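You operate a simulated robot arm through the tools that you are given. There is no shell and no other tool.

Carry out the task below with a simulated robot arm. There is one attempt and no reset: what you move stays moved.

## Task
Put things in order on the low bench. At the end: the silver oil tin from the low bench is on the grey taped carton; the cream fibre packet (marked "PLANT") from the low bench stands where the teal twine roll stood; the clear cup from the low bench stands where the silver oil tin stood; the teal twine roll from the low bench stands on top of the brown banded boards; whatever was shut is shut again. Leave all else as you found it, and nothing knocked over. Set down upright: oil tin.
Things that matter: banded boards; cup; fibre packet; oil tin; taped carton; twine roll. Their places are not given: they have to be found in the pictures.

Only the result counts: the job must be done as asked and must still hold three seconds after the hand-in. Knocking over, shifting, dropping, spilling or breaking anything else fails it.

## Robot
A 7-joint arm with a two-finger parallel gripper, fixed in place. Base frame: the origin is at the foot of the arm, x ahead of it, y to its left, z up; the work surface is at about z = 0. Units: mm, degrees, N and s.
With the tool pointing down near the work surface it reaches from about 220 to 580 mm from the base axis. Its first joint turns from -66.0 to 66.0 degrees. Payload 2.5 kg.
The tool frame sits at the grasp point between the pads (the TCP): z along the fingers, y along the line on which they close. The tips reach 23 mm beyond it. Largest opening 94 mm; finger width 38, thickness 10; the body of the gripper, 54 by 96 mm, starts 39 mm behind the TCP.
Orientation is told as [roll, pitch, yaw] about the base's x, y, z axes, in that order, counted from this pose: with the fingers straight down and closing along the base's y, the tool's x points along the base's -x, its y along +y and its z along -z.

## Interface
- The arm moves only by the tool nudge_tool. Its argument "targets" is a list of rows, each a list of 7 numbers: the shift along the tool's x, y, z in cm, then the turn, a rotation vector about the tool's x, y, z in degrees, then the opening, from 0 (shut) to 1 (fully open). In form: [[dx, dy, dz, rx, ry, rz, grip], ...]. A call has 1 to 20 rows; each row is the pose to reach, as a shift and turn from the pose commanded when the call began, along the tool's axes at that moment. Rows are played at 5 a second. More than 50 mm and 8.6 degrees between two rows, or a gripper value outside its range, and nothing of the call is played. A pose out of reach is approached as far as the arm can. The call stops where the force on the tool passes 40 N (or 10 N more than at its start, if that is more) or the arm is blocked; 0.2 s more then pass. Each finger travels about 108 mm/s and halts on what it meets, pressing with about 44 N; the grip force reading is that of the motor and also rises with nothing between the fingers. The clock runs only during rows and for 0.2 s after the last one: add rows that repeat a pose to give the fingers time. The reply holds the time, the measured pose of the TCP, the force on the tool along the base axes, the opening and the grip force, in the units named above and with some noise, with the torque about the TCP (base axes, N m) and any sound that the robot's microphone picked up.
- Cameras (640 x 400 px; columns grow to the right, rows downward): "scene" is fixed at [126, -425.1, 520.4]; the picture's right is [0.71, -0.71, 0.00], its down [-0.55, -0.55, -0.64] and it looks along [0.45, 0.45, -0.77] (base axes); focal length 214 px, centre (320, 200). "wrist" rides on the gripper at [86, 16, -75] in the tool frame; the picture's right is [-0.18, 0.98, 0.00], its down [-0.58, -0.11, -0.81] and it looks along [-0.79, -0.15, 0.59] (tool axes); focal length 243 px, centre (320, 200).
- camera(camera): a new picture of that camera. No time passes.
- probe_pixels(camera, pixels): there is no depth. For up to 12 entries [column, row, z] of the newest picture of that camera ("zoom" is the newest enlarged one), the place [x, y] in the base frame at which the ray of that pixel passes the height z, good to about 2 mm. No time passes.
- inspect(camera, box): a new picture of the part [left, top, right, bottom] of that camera's present view, enlarged. No time passes.
- sign_off(): hands the job in; it is judged then, once.

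Unless the task says otherwise, let go and move clear before handing in.

The tools are called after "Call:" by a JSON object that holds its "fn" and its "kwargs". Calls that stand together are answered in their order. nudge_tool: Moves the arm, as the interface text tells. Its arguments: {"type":"object","properties":{"targets":{"type":"array","items":{"type":"array","items":{"type":"number"}}}},"required":["targets"]} The other tools are called the same way: camera (camera) takes a picture; probe_pixels (camera, pixels) gives the place at which the rays of pixels pass given heights; inspect (camera, box) takes an enlarged picture of a part of a camera's view; sign_off () hands the job in.

At the start:

```text
clock: 0.0
position: [399.6, 145.8, 353.4]
tool_rot: [0.0, 0.0, -0.1]
force: [-1.3, 0.2, 1.0]
ft_torque: [-0.01, 0.0, 0.03]
finger_gap: 93.9
grip_force: 0.1
```

scene: 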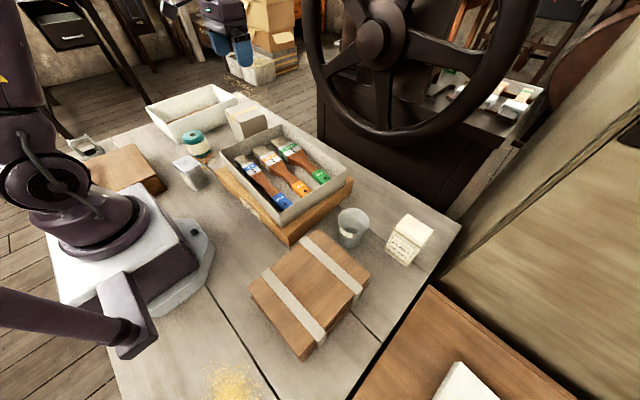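
wrist: 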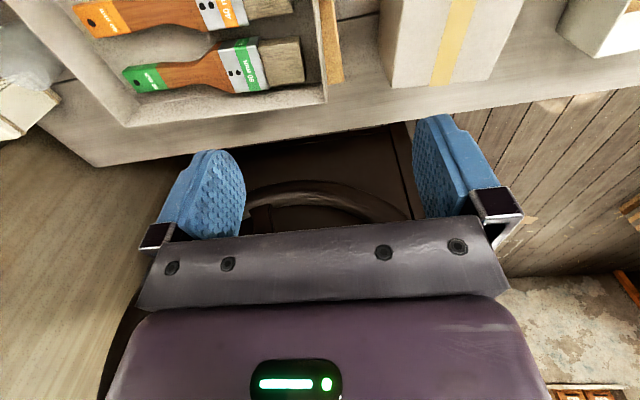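

The scene shows a bench with a banded board block around (310,290), a cup near (352,228), a cream packet near (408,240), a teal roll near (195,145), a silvery tin near (188,170) and a carton near (245,120). I'll zoom in on each before moving.

Call:
{"fn": "inspect", "kwargs": {"camera": "scene", "box": [140, 80, 300, 200]}}

Call:
{"fn": "inspect", "kwargs": {"camera": "scene", "box": [240, 190, 460, 360]}}

Call:
{"fn": "inspect", "kwargs": {"camera": "scene", "box": [60, 80, 220, 200]}}

```text
3.33 times, centred on (220, 140) of scene
```

zoom: 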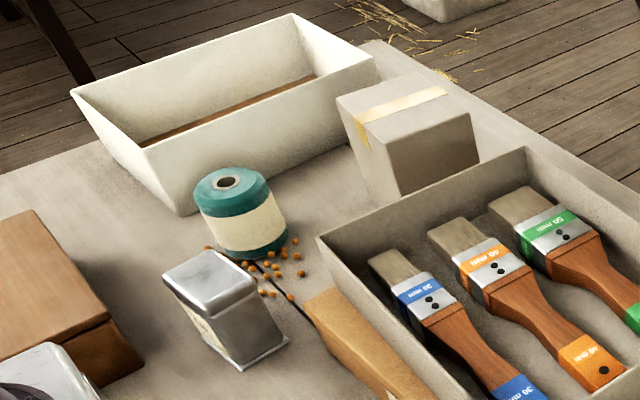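

```text
2.35 times, centred on (350, 275) of scene
```

zoom: 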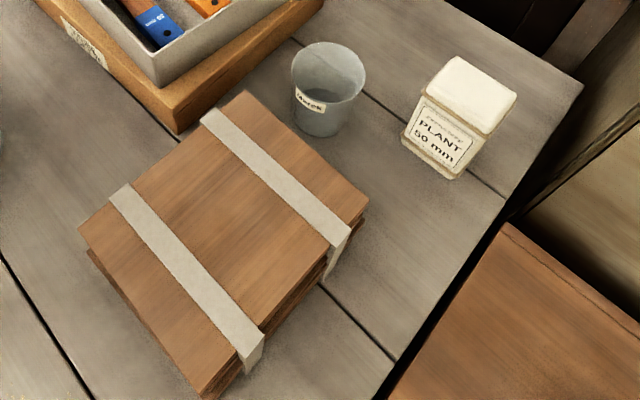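

```text
3.33 times, centred on (140, 140) of scene
```

zoom: 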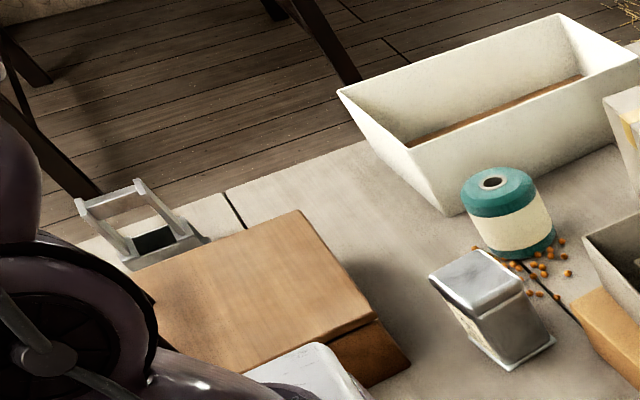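

The overview identifies all six things; now I take tighter zooms of the tin/roll/carton group so I can probe base and top pixels.

Call:
{"fn": "inspect", "kwargs": {"camera": "scene", "box": [160, 120, 240, 200]}}

```text
5.00 times, centred on (200, 160) of scene
```

zoom: 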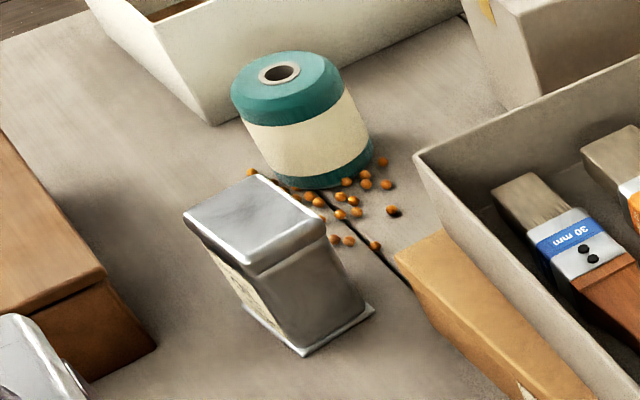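

The tin's base flange has corners at zoom (243,307), (303,355), (374,309) and its top at (183,213), (258,177), (325,232), (247,268); the roll's base front is near (315,187). I'll probe these at several heights.

Call:
{"fn": "probe_pixels", "kwargs": {"camera": "zoom", "pixels": [[243, 307, 0], [303, 355, 0], [374, 309, 0], [183, 213, 70], [258, 177, 70], [325, 232, 70], [247, 265, 70], [183, 213, 80], [258, 177, 80], [325, 232, 80], [247, 265, 80], [183, 213, 60]]}}

Call:
{"fn": "probe_pixels", "kwargs": {"camera": "zoom", "pixels": [[315, 188, 0], [262, 168, 0], [373, 150, 0], [280, 72, 60], [280, 72, 70], [280, 72, 80], [232, 95, 60], [342, 76, 60], [232, 95, 70], [342, 76, 70], [280, 72, 90], [320, 188, 0]]}}

```text
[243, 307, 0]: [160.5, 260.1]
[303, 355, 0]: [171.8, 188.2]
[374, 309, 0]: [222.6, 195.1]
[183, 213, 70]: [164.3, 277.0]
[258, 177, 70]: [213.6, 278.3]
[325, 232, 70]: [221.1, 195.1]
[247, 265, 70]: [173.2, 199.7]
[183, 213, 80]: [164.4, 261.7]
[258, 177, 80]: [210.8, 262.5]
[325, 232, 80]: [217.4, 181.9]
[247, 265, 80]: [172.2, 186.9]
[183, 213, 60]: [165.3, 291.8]
```

```text
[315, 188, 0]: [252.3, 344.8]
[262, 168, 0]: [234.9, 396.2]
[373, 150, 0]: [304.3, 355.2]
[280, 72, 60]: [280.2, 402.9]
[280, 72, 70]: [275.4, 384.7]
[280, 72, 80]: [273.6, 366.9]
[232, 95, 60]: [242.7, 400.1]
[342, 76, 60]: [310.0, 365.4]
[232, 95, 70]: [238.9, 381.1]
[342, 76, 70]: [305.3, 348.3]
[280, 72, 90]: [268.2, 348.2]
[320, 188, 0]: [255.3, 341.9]
```

The tin is about 51 x 73 mm at the base, centred near (191,227), and the roll is near (272,376). Next I'll zoom in on the carton and on the cup and packet.

Call:
{"fn": "inspect", "kwargs": {"camera": "scene", "box": [210, 80, 290, 150]}}

```text
5.71 times, centred on (250, 115) of scene
```

zoom: 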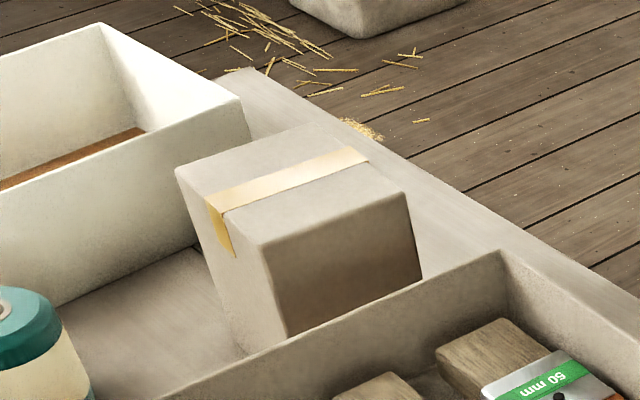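

The carton's top corners are at zoom (175,168), (260,243), (408,192), (318,122). I'll probe those at candidate heights along with the base corner (422,278).

Call:
{"fn": "probe_pixels", "kwargs": {"camera": "zoom", "pixels": [[175, 168, 80], [260, 243, 80], [408, 192, 80], [318, 122, 80], [175, 168, 100], [260, 243, 100], [408, 192, 100], [318, 122, 100], [422, 278, 0], [243, 353, 0], [288, 338, 0], [260, 243, 90]]}}

Call:
{"fn": "inspect", "kwargs": {"camera": "scene", "box": [330, 190, 450, 280]}}

```text
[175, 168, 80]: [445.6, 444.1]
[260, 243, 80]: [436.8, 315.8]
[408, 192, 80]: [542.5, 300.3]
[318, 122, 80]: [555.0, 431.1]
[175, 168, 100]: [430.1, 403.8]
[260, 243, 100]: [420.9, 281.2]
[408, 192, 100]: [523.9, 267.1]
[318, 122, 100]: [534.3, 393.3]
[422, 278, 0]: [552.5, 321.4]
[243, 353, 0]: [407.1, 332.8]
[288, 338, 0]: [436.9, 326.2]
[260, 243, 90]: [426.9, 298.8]
```

```text
4.44 times, centred on (390, 235) of scene
```

zoom: 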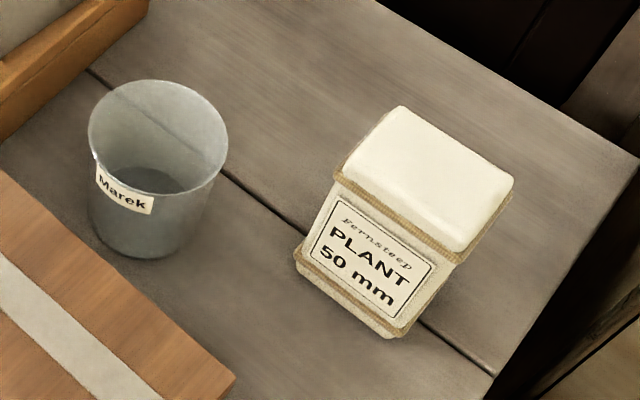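

The carton's base is hidden behind the tray, so its height needs a second view. The cup rim spans zoom (88,130)–(228,140) and the packet's base runs from (296,268) to (390,337), so I'll probe these.

Call:
{"fn": "probe_pixels", "kwargs": {"camera": "zoom", "pixels": [[155, 258, 0], [91, 225, 0], [208, 225, 0], [158, 137, 70], [158, 137, 80], [158, 137, 90], [88, 132, 80], [229, 140, 80], [145, 80, 80], [160, 194, 80]]}}

Call:
{"fn": "probe_pixels", "kwargs": {"camera": "zoom", "pixels": [[296, 268, 0], [388, 338, 0], [412, 325, 0], [395, 106, 80], [514, 178, 80], [457, 255, 80], [337, 170, 80], [395, 106, 90], [514, 178, 90], [457, 255, 90], [337, 170, 90], [455, 262, 70]]}}

Call:
{"fn": "inspect", "kwargs": {"camera": "scene", "box": [225, 110, 265, 150]}}

```text
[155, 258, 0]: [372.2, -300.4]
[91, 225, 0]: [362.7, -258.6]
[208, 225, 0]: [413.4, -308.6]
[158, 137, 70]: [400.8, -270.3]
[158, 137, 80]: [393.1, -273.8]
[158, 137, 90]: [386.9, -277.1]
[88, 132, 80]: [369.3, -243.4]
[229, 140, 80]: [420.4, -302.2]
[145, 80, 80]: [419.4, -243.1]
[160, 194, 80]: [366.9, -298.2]
```

```text
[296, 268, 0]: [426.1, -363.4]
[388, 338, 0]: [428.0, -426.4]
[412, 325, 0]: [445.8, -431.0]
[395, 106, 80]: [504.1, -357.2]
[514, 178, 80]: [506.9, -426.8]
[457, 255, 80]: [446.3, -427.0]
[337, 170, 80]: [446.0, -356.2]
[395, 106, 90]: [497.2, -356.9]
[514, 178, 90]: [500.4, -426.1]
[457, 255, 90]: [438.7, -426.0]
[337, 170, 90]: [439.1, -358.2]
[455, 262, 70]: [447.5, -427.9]
```

```text
10.00 times, centred on (245, 130) of scene
```

zoom: 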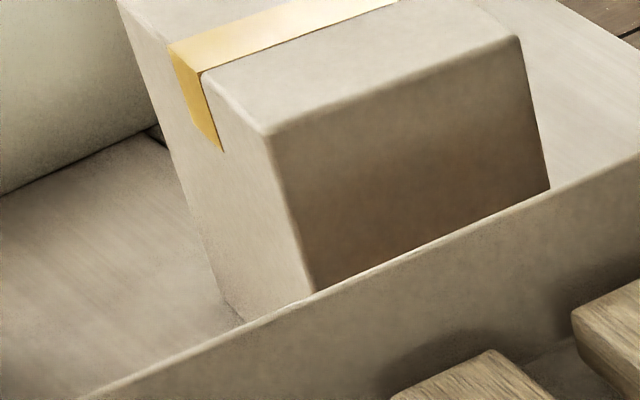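

The carton's left vertical edge ends at zoom (228,305), which is its base corner. I'll probe it and find the height at which the top-left corner lies over it.

Call:
{"fn": "probe_pixels", "kwargs": {"camera": "zoom", "pixels": [[228, 305, 0], [118, 0, 110], [118, 0, 120], [118, 0, 130], [268, 135, 110], [268, 135, 120], [268, 135, 130], [520, 38, 110], [520, 38, 120], [520, 38, 130], [549, 188, 0], [315, 293, 0]]}}

Call:
{"fn": "camera", "kwargs": {"camera": "wrist"}}

```text
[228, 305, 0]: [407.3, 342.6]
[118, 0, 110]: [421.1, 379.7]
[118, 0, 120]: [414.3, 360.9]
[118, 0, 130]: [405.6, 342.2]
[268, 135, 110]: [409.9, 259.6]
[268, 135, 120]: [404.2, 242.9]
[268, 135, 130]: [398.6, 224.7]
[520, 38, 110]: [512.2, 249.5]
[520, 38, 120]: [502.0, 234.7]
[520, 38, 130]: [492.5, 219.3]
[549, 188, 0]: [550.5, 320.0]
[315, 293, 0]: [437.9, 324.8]
```

```text
taken
```

wrist: 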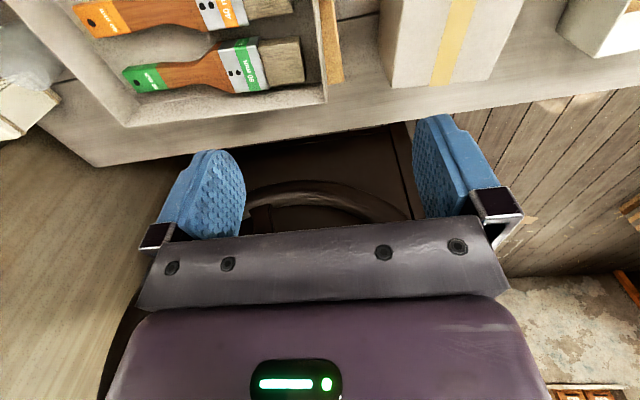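

From the scene view the carton is about 130 mm tall, with its top spanning x≈400–500 and y≈220–343. I'll cross-check with wrist pixels (388,85), (482,80) and (525,0), and probe the boards.

Call:
{"fn": "inspect", "kwargs": {"camera": "wrist", "box": [300, 0, 640, 150]}}

Call:
{"fn": "probe_pixels", "kwargs": {"camera": "wrist", "pixels": [[392, 87, 130], [482, 80, 130], [392, 87, 0], [482, 80, 0], [525, 2, 130], [380, 40, 0], [575, 40, 75], [590, 55, 75]]}}

Call:
{"fn": "inspect", "kwargs": {"camera": "scene", "box": [240, 220, 380, 360]}}

```text
1.88 times, centred on (470, 75) of wrist
```

zoom: 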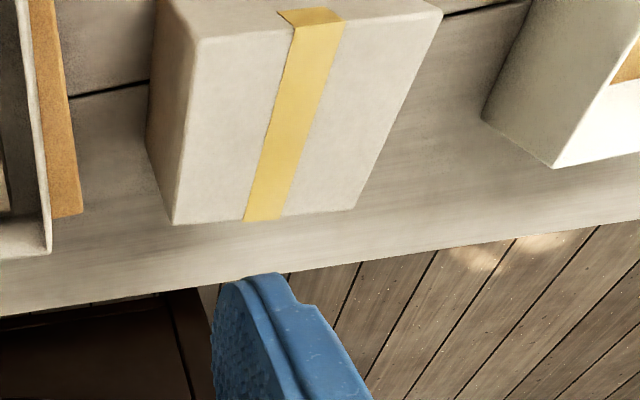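

```text
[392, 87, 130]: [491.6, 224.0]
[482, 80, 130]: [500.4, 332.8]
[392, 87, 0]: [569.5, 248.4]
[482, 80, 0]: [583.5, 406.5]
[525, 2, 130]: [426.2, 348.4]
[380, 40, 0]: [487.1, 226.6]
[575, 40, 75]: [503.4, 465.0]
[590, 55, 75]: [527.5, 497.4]
```

```text
2.86 times, centred on (310, 290) of scene
```

zoom: 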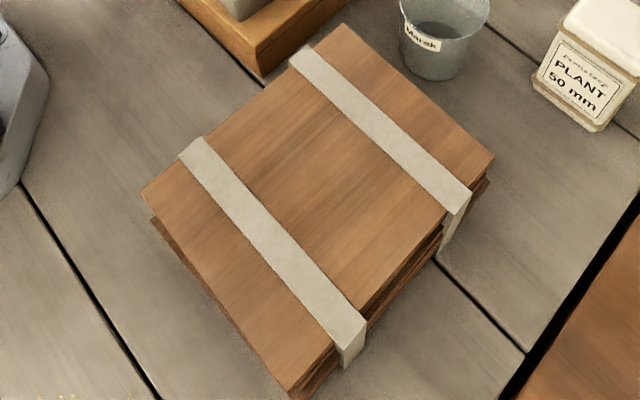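

The wrist probe at z=130 agrees with the scene probe, so the carton height is confirmed at about 130 mm. Now I'll probe the boards' top corners and bands for height and spacing.

Call:
{"fn": "probe_pixels", "kwargs": {"camera": "zoom", "pixels": [[142, 190, 50], [345, 25, 50], [493, 160, 50], [290, 390, 50], [142, 190, 40], [345, 25, 40], [493, 160, 40], [290, 390, 40], [345, 365, 0], [445, 258, 0], [155, 222, 0], [297, 397, 0]]}}

Call:
{"fn": "probe_pixels", "kwargs": {"camera": "zoom", "pixels": [[203, 140, 50], [365, 320, 50], [180, 158, 50], [340, 345, 50], [290, 60, 50], [447, 212, 50], [312, 45, 50], [470, 192, 50], [470, 192, 60], [447, 212, 60], [365, 320, 60], [340, 345, 60]]}}

Call:
{"fn": "inspect", "kwargs": {"camera": "scene", "box": [290, 260, 380, 360]}}

```text
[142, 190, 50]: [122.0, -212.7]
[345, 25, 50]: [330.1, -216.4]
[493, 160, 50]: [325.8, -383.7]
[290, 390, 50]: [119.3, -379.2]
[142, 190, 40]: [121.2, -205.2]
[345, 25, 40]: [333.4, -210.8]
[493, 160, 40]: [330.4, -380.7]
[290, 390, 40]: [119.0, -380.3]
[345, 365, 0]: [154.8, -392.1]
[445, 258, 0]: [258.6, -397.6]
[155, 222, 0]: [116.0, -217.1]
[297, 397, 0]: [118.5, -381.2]
```

```text
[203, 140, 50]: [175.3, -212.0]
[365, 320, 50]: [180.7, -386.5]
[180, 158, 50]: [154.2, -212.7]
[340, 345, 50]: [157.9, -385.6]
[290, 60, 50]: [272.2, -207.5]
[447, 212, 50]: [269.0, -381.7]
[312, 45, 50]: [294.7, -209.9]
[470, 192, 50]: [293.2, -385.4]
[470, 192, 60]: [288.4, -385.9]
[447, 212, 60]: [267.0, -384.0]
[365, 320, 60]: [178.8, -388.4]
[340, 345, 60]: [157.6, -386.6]
```

```text
4.00 times, centred on (335, 310) of scene
```

zoom: 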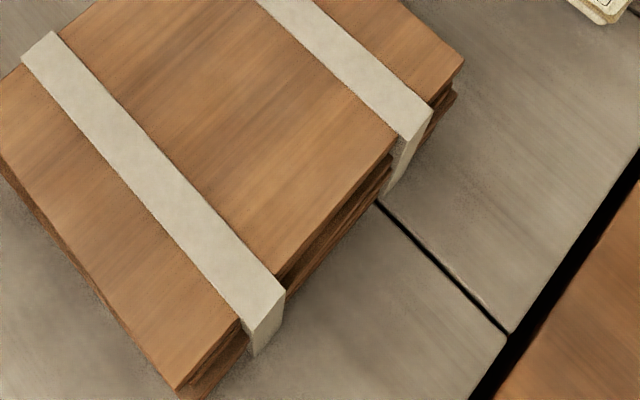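

The boards' top spans x≈120–328 and y≈-382 to -212, with bands at x≈155–179 and 269–293, which leaves about 90 mm between them for the roll. Next I raise the view: I move the arm to about (230,150,300) with yaw 90° so the wrist camera looks toward the tin and roll.

Call:
{"fn": "nudge_tool", "kwargs": {"targets": [[1.4, 0, 0.4, 0, 0, -7.5, 1], [2.8, 0, 0.9, 0, 0, -15, 1], [4.2, 0.1, 1.3, 0, 0, -22.5, 1], [5.7, 0.1, 1.8, 0, 0, -30, 1], [7.1, 0.2, 2.2, 0, 0, -37.5, 1], [8.5, 0.2, 2.6, 0, 0, -45, 1], [9.9, 0.2, 3.1, 0, 0, -52.5, 1], [11.3, 0.3, 3.5, 0, 0, -60, 1], [12.7, 0.3, 4.0, 0, 0, -67.5, 1], [14.2, 0.3, 4.4, 0, 0, -75, 1], [15.6, 0.4, 4.9, 0, 0, -82.5, 1], [17.0, 0.4, 5.3, 0, 0, -90, 1], [17.0, 0.4, 5.3, 0, 0, -90, 1]]}}

Call:
{"fn": "camera", "kwargs": {"camera": "wrist"}}

Call:
{"fn": "camera", "kwargs": {"camera": "scene"}}

```text
clock: 2.8
position: [230.2, 149.9, 300.9]
tool_rot: [0.1, -0.1, 90.0]
force: [-0.1, 0.5, 0.3]
ft_torque: [0.0, 0.01, 0.02]
finger_gap: 94.0
grip_force: 0.0
```

```text
taken
```

wrist: 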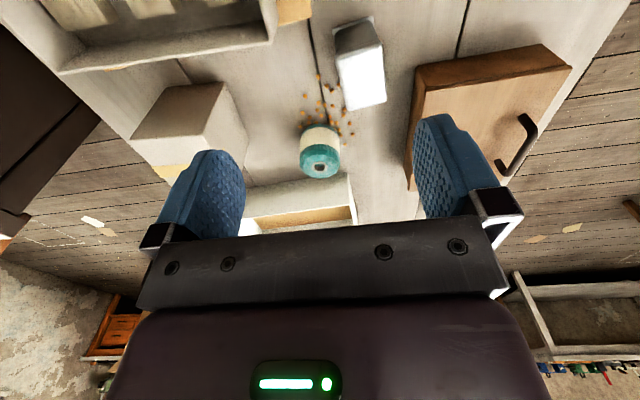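

```text
taken
```

scene: 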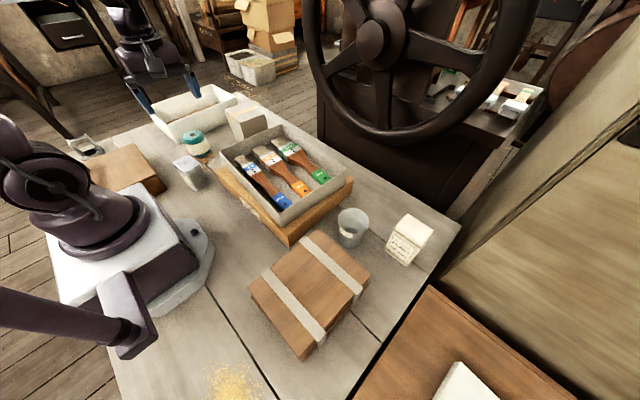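

The wrist view now shows the tin near (360,75), the roll near (320,150), the carton near (190,125) and a lidded box at right. I'll zoom in on the tin and roll.

Call:
{"fn": "inspect", "kwargs": {"camera": "wrist", "box": [240, 0, 480, 220]}}

```text
1.82 times, centred on (360, 110) of wrist
```

zoom: 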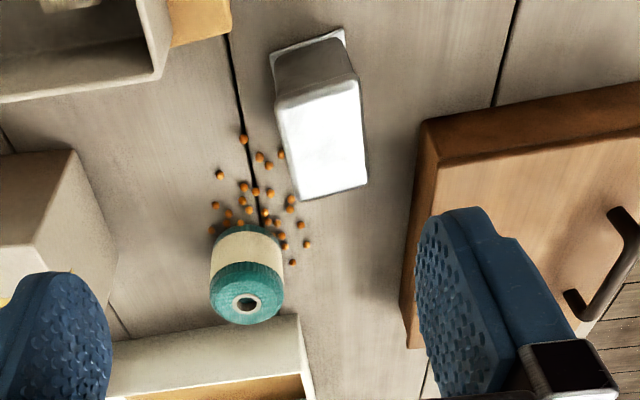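

The tin's near base corners are at zoom (270,53) and (343,30), its top corners at (277,105), (357,77), (368,186), (298,201), and the roll's top hole is at (247,303). I'll probe them for triangulation.

Call:
{"fn": "probe_pixels", "kwargs": {"camera": "zoom", "pixels": [[270, 53, 0], [343, 30, 0], [277, 105, 75], [357, 77, 75], [368, 186, 75], [298, 201, 75], [277, 105, 85], [357, 77, 85], [368, 186, 85], [298, 201, 85], [310, 140, 80]]}}

Call:
{"fn": "probe_pixels", "kwargs": {"camera": "zoom", "pixels": [[247, 303, 70], [247, 303, 80], [247, 303, 90], [210, 300, 75], [284, 300, 75], [248, 225, 0], [210, 240, 0], [284, 240, 0], [107, 370, 80], [298, 315, 80], [107, 370, 100], [298, 315, 100]]}}

```text
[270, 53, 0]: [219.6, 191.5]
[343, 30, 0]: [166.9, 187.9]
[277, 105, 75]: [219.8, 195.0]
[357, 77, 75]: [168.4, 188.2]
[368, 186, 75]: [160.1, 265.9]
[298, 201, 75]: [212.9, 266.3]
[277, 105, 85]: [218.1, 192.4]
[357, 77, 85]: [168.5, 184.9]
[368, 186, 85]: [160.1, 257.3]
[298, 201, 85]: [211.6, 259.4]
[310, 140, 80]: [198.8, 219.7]
```

```text
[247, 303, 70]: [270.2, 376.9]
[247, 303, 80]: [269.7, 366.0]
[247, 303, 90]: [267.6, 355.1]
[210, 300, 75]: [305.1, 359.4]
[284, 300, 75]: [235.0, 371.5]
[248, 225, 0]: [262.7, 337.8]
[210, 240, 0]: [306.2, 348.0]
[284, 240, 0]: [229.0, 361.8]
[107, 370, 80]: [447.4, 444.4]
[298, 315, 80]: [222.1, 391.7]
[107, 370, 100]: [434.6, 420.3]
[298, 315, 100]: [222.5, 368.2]
```

The tin's centre is near (190.5,227) with a height of about 80 mm and a yaw near +7°. Triangulating the roll's hole gives (271,366) at z≈80. I need the trough's rim height next, so I'll probe its rim corners in the scene picture at (166.9,124.4) and (237.4,100.4).

Call:
{"fn": "probe_pixels", "kwargs": {"camera": "scene", "pixels": [[166.9, 124.4, 60], [166.9, 124.4, 80], [166.9, 124.4, 100], [237.4, 100.4, 60], [237.4, 100.4, 80], [237.4, 100.4, 100], [178.9, 143.9, 0]]}}

Call:
{"fn": "probe_pixels", "kwargs": {"camera": "zoom", "pixels": [[298, 315, 60], [298, 315, 50], [298, 315, 70], [310, 385, 60]]}}

```text
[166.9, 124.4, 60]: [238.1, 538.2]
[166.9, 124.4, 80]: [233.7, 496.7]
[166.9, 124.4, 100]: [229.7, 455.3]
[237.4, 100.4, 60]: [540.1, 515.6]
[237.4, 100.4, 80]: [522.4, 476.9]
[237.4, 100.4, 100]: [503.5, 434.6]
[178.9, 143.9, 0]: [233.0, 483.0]
```

```text
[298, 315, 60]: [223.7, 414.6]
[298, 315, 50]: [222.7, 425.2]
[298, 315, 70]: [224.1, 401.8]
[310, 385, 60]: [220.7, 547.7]
```

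The trough's base edge is at y≈480, well clear of the roll. I'll probe the lidded box's near corner so the fingers don't touch it when gripping the tin.

Call:
{"fn": "probe_pixels", "kwargs": {"camera": "zoom", "pixels": [[420, 120, 50], [420, 120, 70], [440, 163, 50], [440, 163, 70], [440, 163, 90], [402, 340, 0], [402, 340, 50], [640, 85, 0]]}}

Call:
{"fn": "inspect", "kwargs": {"camera": "scene", "box": [70, 130, 220, 220]}}

```text
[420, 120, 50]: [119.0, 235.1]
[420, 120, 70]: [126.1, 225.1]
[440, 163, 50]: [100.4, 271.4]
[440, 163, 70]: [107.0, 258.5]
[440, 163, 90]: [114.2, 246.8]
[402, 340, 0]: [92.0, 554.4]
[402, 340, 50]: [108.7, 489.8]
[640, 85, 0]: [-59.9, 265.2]
```

```text
4.27 times, centred on (145, 175) of scene
```

zoom: 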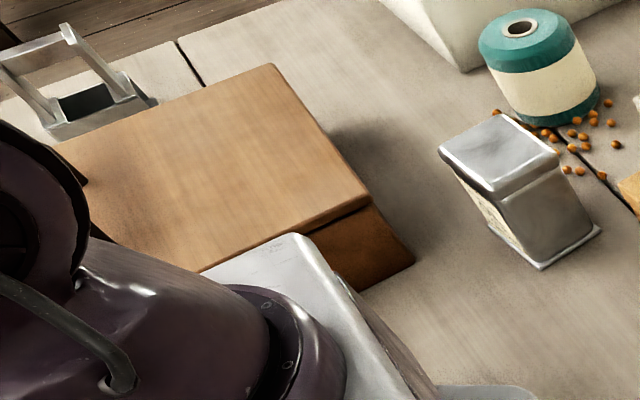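

Call:
{"fn": "probe_pixels", "kwargs": {"camera": "zoom", "pixels": [[415, 262, 0], [372, 198, 70], [372, 198, 80], [372, 198, 90], [372, 198, 60], [275, 65, 80]]}}

```text
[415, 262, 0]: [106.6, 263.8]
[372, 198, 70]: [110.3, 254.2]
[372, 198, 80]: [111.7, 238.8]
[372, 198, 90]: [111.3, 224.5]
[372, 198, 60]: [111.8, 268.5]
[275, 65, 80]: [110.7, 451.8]
```

The lidded box's corner is at (108,262) and about 65 mm tall, clear of the fingers when closing across the tin's 52 mm side. I move above the tin to (190.5,227,130) with yaw 97° and look again.

Call:
{"fn": "nudge_tool", "kwargs": {"targets": [[-1.5, 0.8, 2.8, 0, 0, -1.2, 1], [-3.0, 1.6, 5.6, 0, 0, -2.4, 1], [-4.5, 2.4, 8.5, 0, 0, -3.6, 1], [-6.0, 3.2, 11.4, 0, 0, -4.8, 1], [-7.0, 3.7, 14.3, 0, 0, -6, 1], [-7.71, 3.97, 17.1, 0, 0, -7, 1], [-7.71, 3.97, 17.1, 0, 0, -7, 1]]}}

Call:
{"fn": "camera", "kwargs": {"camera": "wrist"}}

Call:
{"fn": "inspect", "kwargs": {"camera": "scene", "box": [120, 70, 280, 220]}}

```text
clock: 4.4
position: [191.1, 227.7, 128.9]
tool_rot: [-0.1, -0.1, 96.9]
force: [-1.5, 0.4, 0.3]
ft_torque: [0.01, 0.01, 0.0]
finger_gap: 94.0
grip_force: 0.2
```

```text
taken
```

wrist: 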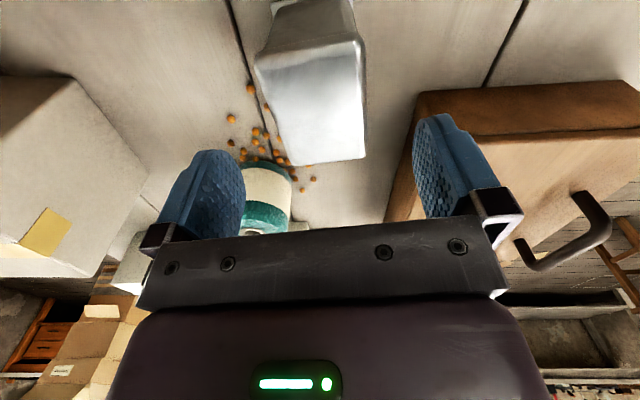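

```text
2.67 times, centred on (200, 145) of scene
```

zoom: 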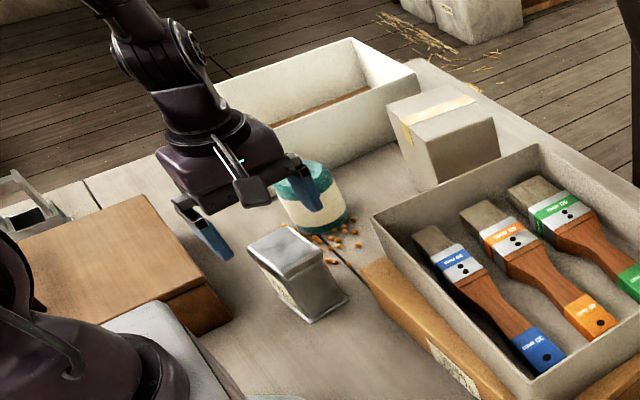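

The tin's top corners appear in the wrist view at about (257,66), (362,42), (363,157) and (293,165). I'll probe these at z=80 to confirm the centring.

Call:
{"fn": "inspect", "kwargs": {"camera": "wrist", "box": [220, 0, 420, 180]}}

Call:
{"fn": "probe_pixels", "kwargs": {"camera": "wrist", "pixels": [[257, 66, 78], [362, 42, 78], [364, 157, 78], [293, 165, 78]]}}

```text
2.22 times, centred on (320, 90) of wrist
```

zoom: 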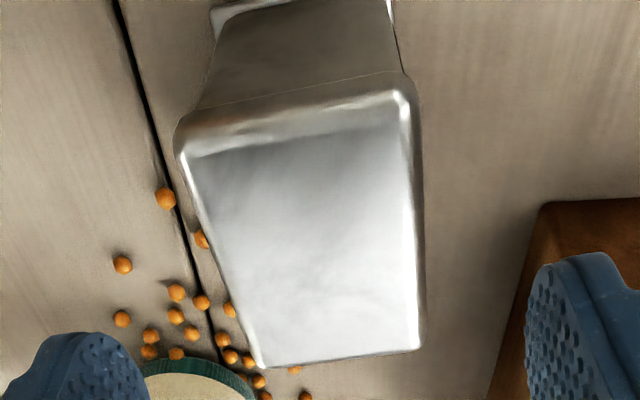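

```text
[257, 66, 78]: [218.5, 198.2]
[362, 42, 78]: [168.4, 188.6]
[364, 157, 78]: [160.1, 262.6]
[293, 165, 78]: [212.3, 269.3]
```

The tin is centred at about (190,228) with yaw near 7°, so the alignment is good. I lower to z≈48, which keeps the tips at 25 mm and above the orange beads, and check for contact.

Call:
{"fn": "nudge_tool", "kwargs": {"targets": [[0, 0, 2, 0, 0, 0, 1], [0, 0, 4, 0, 0, 0, 1], [0, 0, 6, 0, 0, 0, 1], [0, 0, 7.4, 0, 0, 0, 1], [0, 0, 8.1, 0, 0, 0, 1], [0, 0, 8.1, 0, 0, 0, 1]]}}

Call:
{"fn": "camera", "kwargs": {"camera": "wrist"}}

Call:
{"fn": "inspect", "kwargs": {"camera": "scene", "box": [140, 110, 260, 210]}}

```text
clock: 5.8
position: [190.8, 229.5, 48.8]
tool_rot: [0.0, 0.0, 96.9]
force: [0.3, -0.2, 0.7]
ft_torque: [0.01, 0.0, 0.0]
finger_gap: 94.0
grip_force: 0.1
```

```text
taken
```

wrist: 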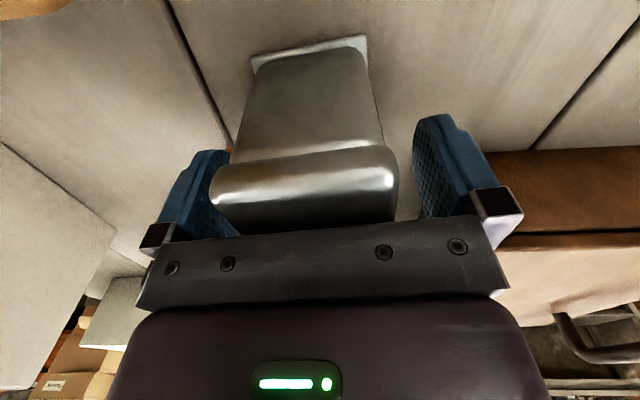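

```text
4.00 times, centred on (200, 160) of scene
```

zoom: 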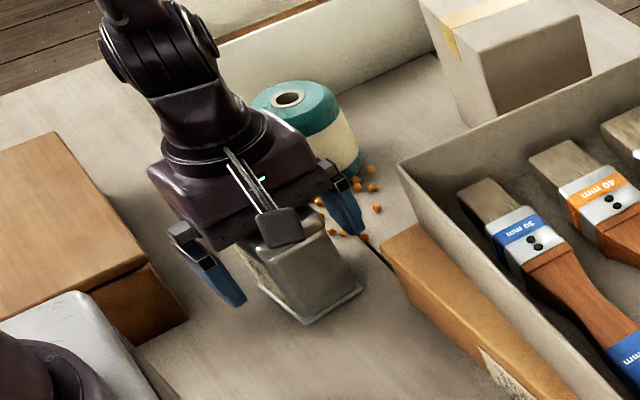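

The fingers straddle the tin with clearance on both sides. I close gradually and read the gap and grip force.

Call:
{"fn": "nudge_tool", "kwargs": {"targets": [[0, 0, 0, 0, 0, 0, 0.75], [0, 0, 0, 0, 0, 0, 0.6], [0, 0, 0, 0, 0, 0, 0.52], [0, 0, 0, 0, 0, 0, 0.45], [0, 0, 0, 0, 0, 0, 0.45], [0, 0, 0, 0, 0, 0, 0.45]]}}

Call:
{"fn": "camera", "kwargs": {"camera": "wrist"}}

```text
clock: 7.2
position: [190.2, 228.3, 48.5]
tool_rot: [0.0, 0.0, 97.0]
force: [-1.8, -1.5, 0.9]
ft_torque: [-0.03, 0.03, -0.01]
finger_gap: 54.8
grip_force: 43.4
```

```text
taken
```

wrist: 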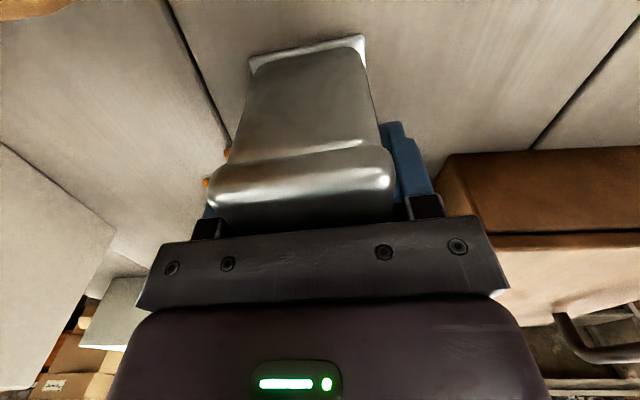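

The gap is 54.8 mm with full grip force, so the tin is held. I lift 3 cm and check the payload before carrying on.

Call:
{"fn": "nudge_tool", "kwargs": {"targets": [[0, 0, -0.5, 0, 0, 0, 0.45], [0, 0, -1.5, 0, 0, 0, 0.45], [0, 0, -3, 0, 0, 0, 0.45], [0, 0, -3, 0, 0, 0, 0.45]]}}

Call:
{"fn": "inspect", "kwargs": {"camera": "scene", "box": [140, 110, 260, 210]}}

```text
clock: 8.2
position: [188.3, 228.3, 79.7]
tool_rot: [0.0, 0.1, 97.0]
force: [0.2, 0.4, -0.5]
ft_torque: [0.03, 0.01, 0.0]
finger_gap: 54.6
grip_force: 43.6
```

```text
4.00 times, centred on (200, 160) of scene
```

zoom: 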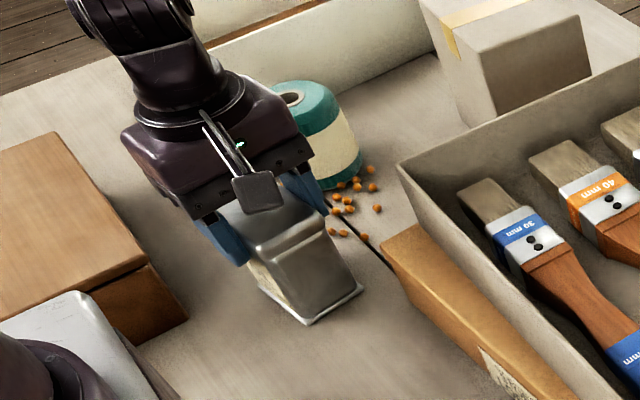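

The tin's base still appears at zoom (303,325), nearly where it was, so it may not have lifted even though the tool rose 30 mm. I'll check with the wrist view and a tighter scene zoom.

Call:
{"fn": "camera", "kwargs": {"camera": "wrist"}}

Call:
{"fn": "inspect", "kwargs": {"camera": "scene", "box": [160, 120, 240, 200]}}

```text
taken
```

wrist: 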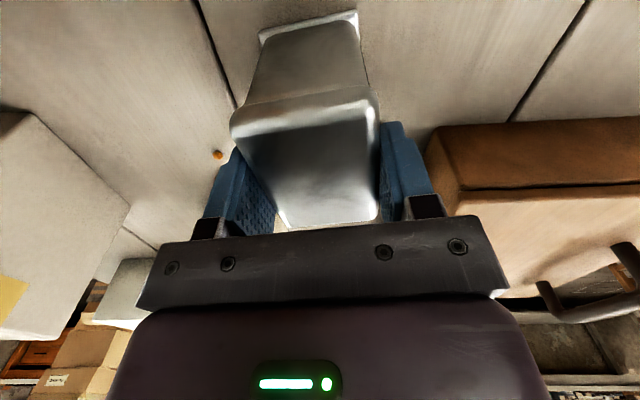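

```text
5.00 times, centred on (200, 160) of scene
```

zoom: 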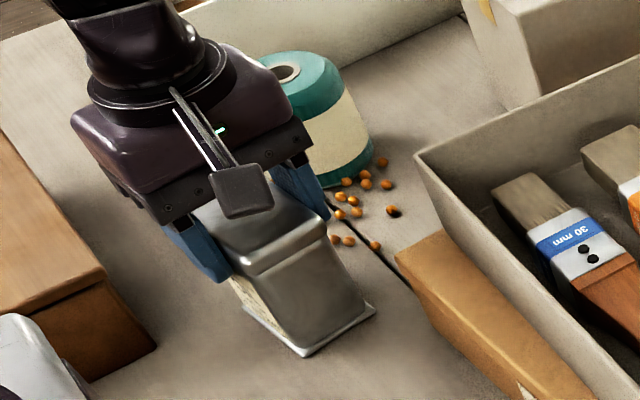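

The tin stayed on the bench: its base corner is still at zoom (303,357), so the pads slid up the lid. I'll look closely at the tin's profile in the wrist view before regripping.

Call:
{"fn": "inspect", "kwargs": {"camera": "wrist", "box": [200, 0, 440, 230]}}

Call:
{"fn": "inspect", "kwargs": {"camera": "scene", "box": [190, 145, 240, 195]}}

```text
1.74 times, centred on (320, 115) of wrist
```

zoom: 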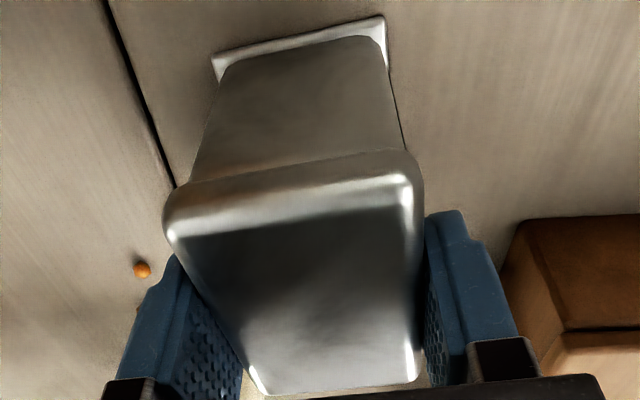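

```text
8.00 times, centred on (215, 170) of scene
```

zoom: 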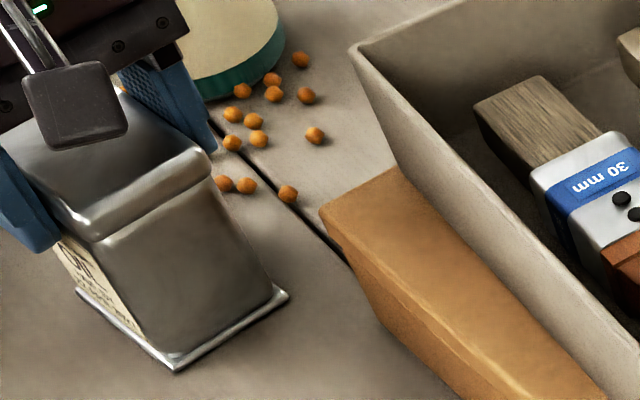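

The lid overhangs the body, and the smooth lid slipped through the pads. I'll open, go back down as low as the gripper body allows (TCP z≈44), regrip, and test with a small slow lift while reading the force.

Call:
{"fn": "nudge_tool", "kwargs": {"targets": [[0, 0, 0, 0, 0, 0, 0.7], [0, 0, 0, 0, 0, 0, 0.8], [0, 0, 1.5, 0, 0, 0, 0.8], [0, 0, 3.0, 0, 0, 0, 0.8], [0, 0, 3.4, 0, 0, 0, 0.8], [0, 0, 3.5, 0, 0, 0, 0.8], [0, 0, 3.5, 0, 0, 0, 0.8]]}}

Call:
{"fn": "camera", "kwargs": {"camera": "wrist"}}

Call:
{"fn": "inspect", "kwargs": {"camera": "scene", "box": [160, 120, 240, 200]}}

```text
clock: 9.5
position: [190.7, 230.1, 46.4]
tool_rot: [-0.2, -0.1, 96.9]
force: [-2.4, -2.3, 13.5]
ft_torque: [0.08, 0.03, 0.05]
finger_gap: 75.3
grip_force: 0.1
stopped in row 6: the force on the tool passed its limit at 48 N (the readings are from after the stop); the commanded pose is now the measured one
```

```text
taken
```

wrist: 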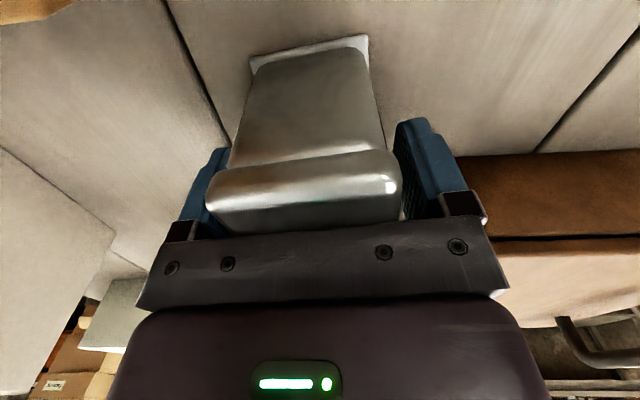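

```text
5.00 times, centred on (200, 160) of scene
```

zoom: 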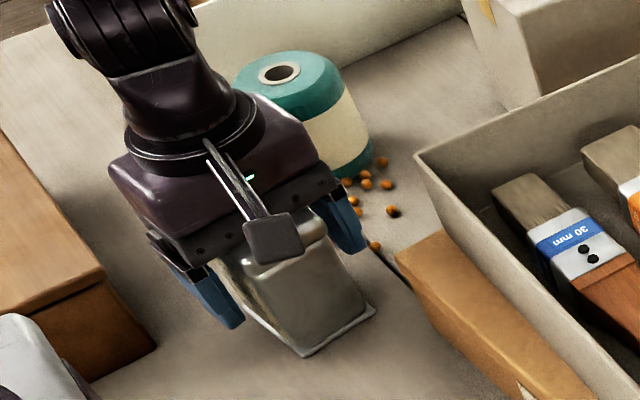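

The gripper body touched the tin's top at TCP z≈46, so the tin is about 85 mm tall, and it hasn't moved. I back off 2 mm, close fully, and then lift only 2 mm to read the load.

Call:
{"fn": "nudge_tool", "kwargs": {"targets": [[0, 0, -0.2, 0, 0, 0, 0.8], [0, 0, -0.2, 0, 0, 0, 0.5], [0, 0, -0.2, 0, 0, 0, 0.3], [0, 0, -0.2, 0, 0, 0, 0], [0, 0, -0.2, 0, 0, 0, 0], [0, 0, -0.2, 0, 0, 0, 0]]}}

Call:
{"fn": "nudge_tool", "kwargs": {"targets": [[0, 0, -0.1, 0, 0, 0, 0], [0, 0, -0.2, 0, 0, 0, 0]]}}

Call:
{"fn": "nudge_tool", "kwargs": {"targets": [[0, 0, -0.1, 0, 0, 0, 0], [0, 0, -0.2, 0, 0, 0, 0]]}}

Call:
{"fn": "nudge_tool", "kwargs": {"targets": [[0, 0, -0.2, 0, 0, 0, 0], [0, 0, -0.4, 0, 0, 0, 0]]}}

```text
clock: 10.9
position: [190.4, 228.2, 47.1]
tool_rot: [0.0, 0.0, 97.0]
force: [-0.3, 0.0, -0.4]
ft_torque: [0.03, 0.02, -0.01]
finger_gap: 54.9
grip_force: 44.4
```

```text
clock: 11.5
position: [189.8, 228.8, 49.4]
tool_rot: [-0.1, -0.1, 97.1]
force: [-0.7, -0.1, -3.1]
ft_torque: [0.01, -0.01, 0.01]
finger_gap: 55.0
grip_force: 44.6
```

```text
clock: 12.1
position: [189.5, 228.1, 52.0]
tool_rot: [-0.1, 0.0, 97.0]
force: [-0.4, -1.0, -2.6]
ft_torque: [0.04, 0.01, 0.04]
finger_gap: 54.6
grip_force: 43.8
```

```text
clock: 12.7
position: [190.4, 229.0, 55.0]
tool_rot: [-0.1, 0.0, 97.1]
force: [0.4, 0.1, -4.4]
ft_torque: [0.06, -0.01, -0.01]
finger_gap: 55.1
grip_force: 44.5
```

The vertical load now reads about -3 to -4 N. I'll check whether the tin has lifted.

Call:
{"fn": "inspect", "kwargs": {"camera": "scene", "box": [160, 120, 240, 200]}}

Call:
{"fn": "camera", "kwargs": {"camera": "wrist"}}

```text
5.00 times, centred on (200, 160) of scene
```

zoom: 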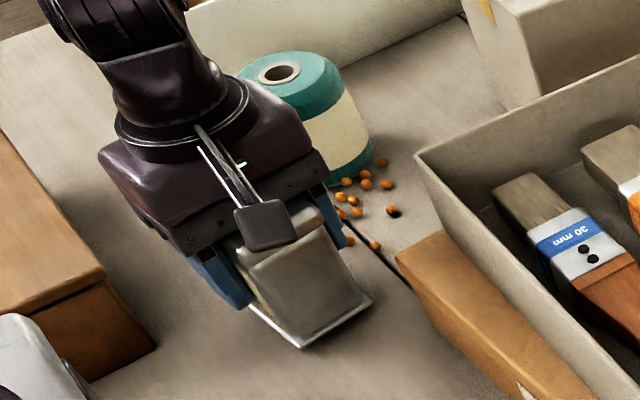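

```text
taken
```

wrist: 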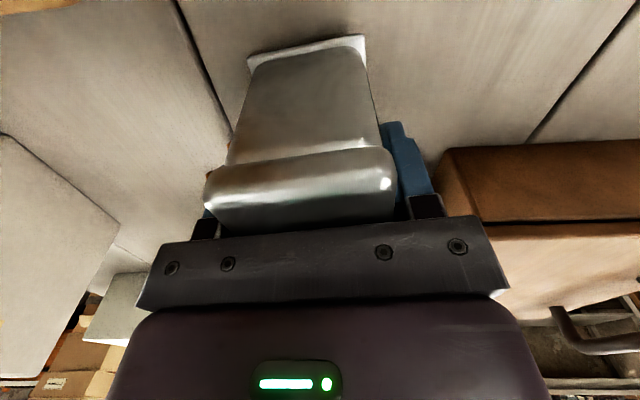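

The tin has lifted about 8 mm (its base corner moved to zoom (300,348)) and sits unchanged in the grip, so slow motion holds it. I continue lifting in small steps and check for slip.

Call:
{"fn": "nudge_tool", "kwargs": {"targets": [[0, 0, -0.1, 0, 0, 0, 0], [0, 0, -0.2, 0, 0, 0, 0], [0, 0, -0.35, 0, 0, 0, 0], [0, 0, -0.5, 0, 0, 0, 0], [0, 0, -0.7, 0, 0, 0, 0], [0, 0, -0.9, 0, 0, 0, 0], [0, 0, -1.1, 0, 0, 0, 0], [0, 0, -1.35, 0, 0, 0, 0], [0, 0, -1.6, 0, 0, 0, 0], [0, 0, -1.85, 0, 0, 0, 0], [0, 0, -2.1, 0, 0, 0, 0], [0, 0, -2.35, 0, 0, 0, 0], [0, 0, -2.6, 0, 0, 0, 0], [0, 0, -2.85, 0, 0, 0, 0], [0, 0, -3.1, 0, 0, 0, 0], [0, 0, -3.3, 0, 0, 0, 0], [0, 0, -3.5, 0, 0, 0, 0], [0, 0, -3.65, 0, 0, 0, 0], [0, 0, -3.75, 0, 0, 0, 0], [0, 0, -3.8, 0, 0, 0, 0]]}}

Call:
{"fn": "inspect", "kwargs": {"camera": "scene", "box": [160, 110, 240, 200]}}

Call:
{"fn": "camera", "kwargs": {"camera": "wrist"}}

```text
clock: 16.9
position: [190.6, 228.7, 94.0]
tool_rot: [-0.1, 0.0, 97.0]
force: [0.3, 0.8, -2.8]
ft_torque: [0.01, -0.02, 0.03]
finger_gap: 54.9
grip_force: 43.8
```

```text
4.44 times, centred on (200, 155) of scene
```

zoom: 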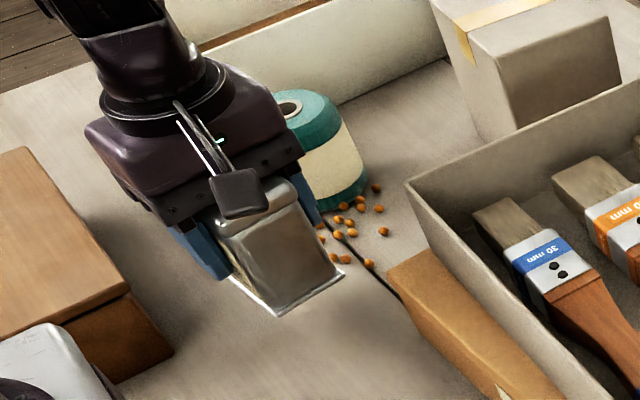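

```text
taken
```

wrist: 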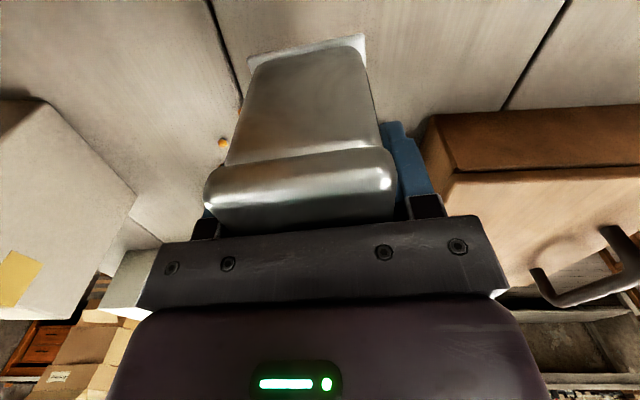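

The tin is held steadily, with the same view in the wrist image. I continue lifting another 95 mm with ramped speed.

Call:
{"fn": "nudge_tool", "kwargs": {"targets": [[0, 0, -0.15, 0, 0, 0, 0], [0, 0, -0.4, 0, 0, 0, 0], [0, 0, -0.8, 0, 0, 0, 0], [0, 0, -1.3, 0, 0, 0, 0], [0, 0, -1.85, 0, 0, 0, 0], [0, 0, -2.4, 0, 0, 0, 0], [0, 0, -3.0, 0, 0, 0, 0], [0, 0, -3.6, 0, 0, 0, 0], [0, 0, -4.2, 0, 0, 0, 0], [0, 0, -4.8, 0, 0, 0, 0], [0, 0, -5.4, 0, 0, 0, 0], [0, 0, -6.0, 0, 0, 0, 0], [0, 0, -6.6, 0, 0, 0, 0], [0, 0, -7.2, 0, 0, 0, 0], [0, 0, -7.75, 0, 0, 0, 0], [0, 0, -8.3, 0, 0, 0, 0], [0, 0, -8.75, 0, 0, 0, 0], [0, 0, -9.1, 0, 0, 0, 0], [0, 0, -9.35, 0, 0, 0, 0], [0, 0, -9.5, 0, 0, 0, 0]]}}

Call:
{"fn": "camera", "kwargs": {"camera": "wrist"}}

```text
clock: 21.1
position: [189.5, 229.0, 187.4]
tool_rot: [-0.1, 0.1, 97.1]
force: [0.7, -0.7, -3.3]
ft_torque: [0.02, -0.02, -0.01]
finger_gap: 54.7
grip_force: 43.9
```

```text
taken
```

wrist: 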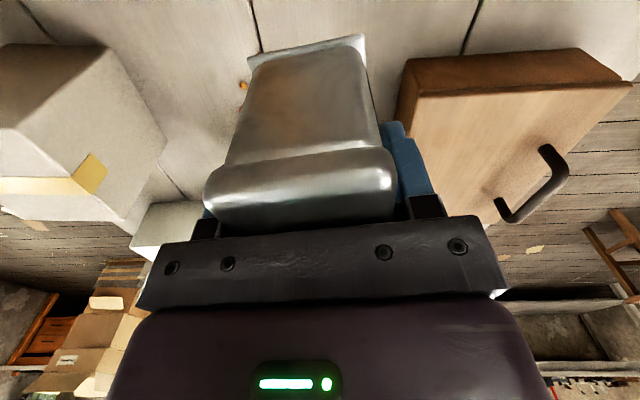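

Still held. The tool is at z=187, so I move toward the carton, (450,281), in two smooth calls while rising 25 mm.

Call:
{"fn": "nudge_tool", "kwargs": {"targets": [[-0.01, -0.13, -0.03, 0, 0, 0, 0], [-0.03, -0.4, -0.08, 0, 0, 0, 0], [-0.07, -0.92, -0.18, 0, 0, 0, 0], [-0.13, -1.58, -0.3, 0, 0, 0, 0], [-0.19, -2.38, -0.45, 0, 0, 0, 0], [-0.25, -3.17, -0.6, 0, 0, 0, 0], [-0.32, -3.96, -0.75, 0, 0, 0, 0], [-0.38, -4.75, -0.9, 0, 0, 0, 0], [-0.45, -5.54, -1.05, 0, 0, 0, 0], [-0.51, -6.34, -1.2, 0, 0, 0, 0], [-0.57, -7.13, -1.35, 0, 0, 0, 0], [-0.64, -7.92, -1.5, 0, 0, 0, 0], [-0.7, -8.71, -1.65, 0, 0, 0, 0], [-0.76, -9.5, -1.8, 0, 0, 0, 0], [-0.83, -10.3, -1.95, 0, 0, 0, 0], [-0.89, -11.09, -2.1, 0, 0, 0, 0], [-0.95, -11.88, -2.25, 0, 0, 0, 0], [-1.01, -12.54, -2.38, 0, 0, 0, 0], [-1.04, -12.94, -2.45, 0, 0, 0, 0], [-1.06, -13.2, -2.5, 0, 0, 0, 0]]}}

Call:
{"fn": "camera", "kwargs": {"camera": "wrist"}}

Call:
{"fn": "camera", "kwargs": {"camera": "scene"}}

```text
clock: 25.3
position: [320.1, 255.3, 213.1]
tool_rot: [-0.1, 0.1, 96.9]
force: [-0.2, 0.7, -4.1]
ft_torque: [0.03, -0.03, 0.02]
finger_gap: 54.7
grip_force: 44.4
```

```text
taken
```

wrist: 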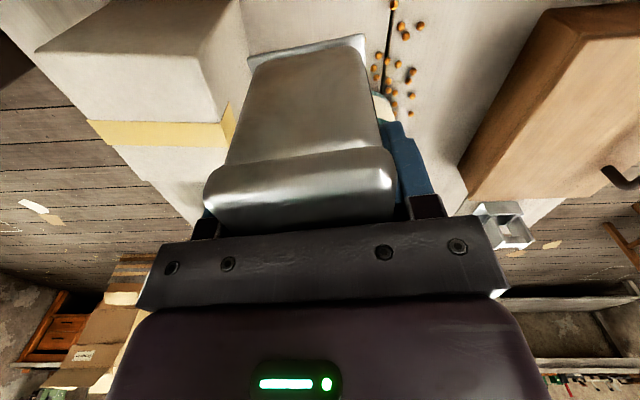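

```text
taken
```

scene: 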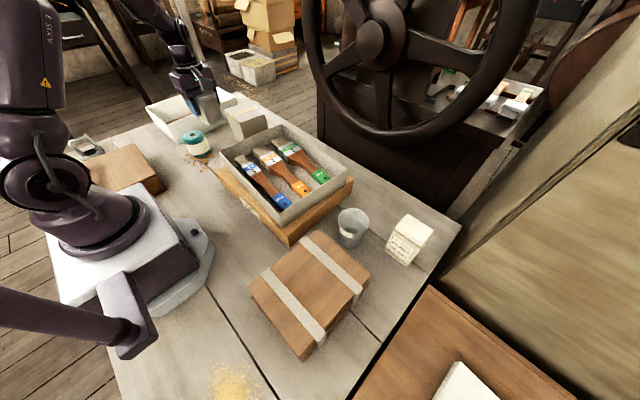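

Still held at (320,255,213), with no change in the wrist view. I do the second half of the traverse to above the carton's centre.

Call:
{"fn": "nudge_tool", "kwargs": {"targets": [[-0.01, -0.13, 0, 0, 0, 0, 0], [-0.03, -0.4, 0, 0, 0, 0, 0], [-0.07, -0.92, 0, 0, 0, 0, 0], [-0.13, -1.58, 0, 0, 0, 0, 0], [-0.19, -2.38, 0, 0, 0, 0, 0], [-0.25, -3.17, 0, 0, 0, 0, 0], [-0.31, -3.96, 0, 0, 0, 0, 0], [-0.37, -4.75, 0, 0, 0, 0, 0], [-0.43, -5.54, 0, 0, 0, 0, 0], [-0.49, -6.34, 0, 0, 0, 0, 0], [-0.55, -7.13, 0, 0, 0, 0, 0], [-0.61, -7.92, 0, 0, 0, 0, 0], [-0.67, -8.71, 0, 0, 0, 0, 0], [-0.73, -9.5, 0, 0, 0, 0, 0], [-0.8, -10.3, 0, 0, 0, 0, 0], [-0.86, -11.09, 0, 0, 0, 0, 0], [-0.92, -11.88, 0, 0, 0, 0, 0], [-0.97, -12.54, 0, 0, 0, 0, 0], [-1.0, -12.94, 0, 0, 0, 0, 0], [-1.02, -13.19, 0, 0, 0, 0, 0]]}}

Call:
{"fn": "camera", "kwargs": {"camera": "wrist"}}

Call:
{"fn": "inspect", "kwargs": {"camera": "scene", "box": [180, 40, 320, 160]}}

```text
clock: 29.5
position: [450.1, 280.8, 214.4]
tool_rot: [-0.1, 0.0, 97.0]
force: [-0.1, -0.2, -2.7]
ft_torque: [0.01, -0.06, 0.04]
finger_gap: 54.6
grip_force: 43.8
```

```text
taken
```

wrist: 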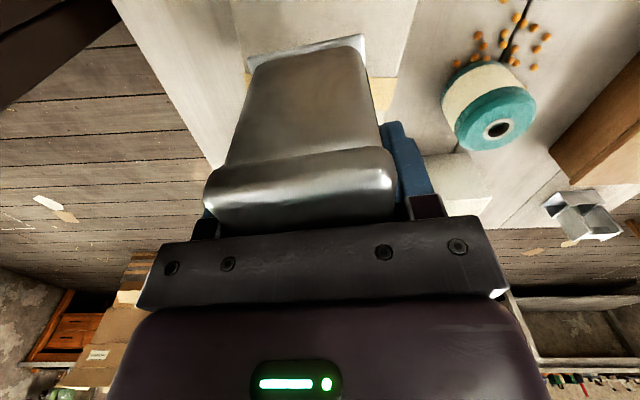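

```text
3.33 times, centred on (250, 100) of scene
```

zoom: 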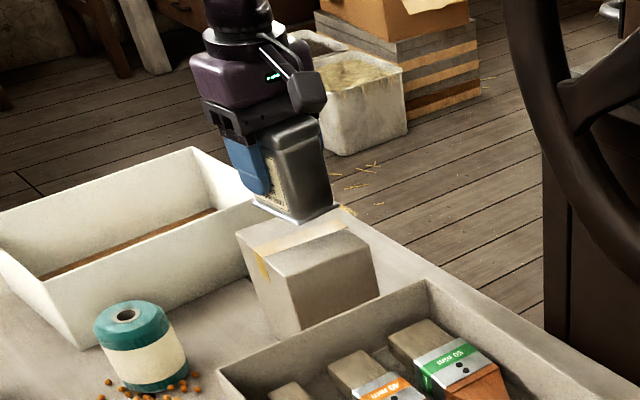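

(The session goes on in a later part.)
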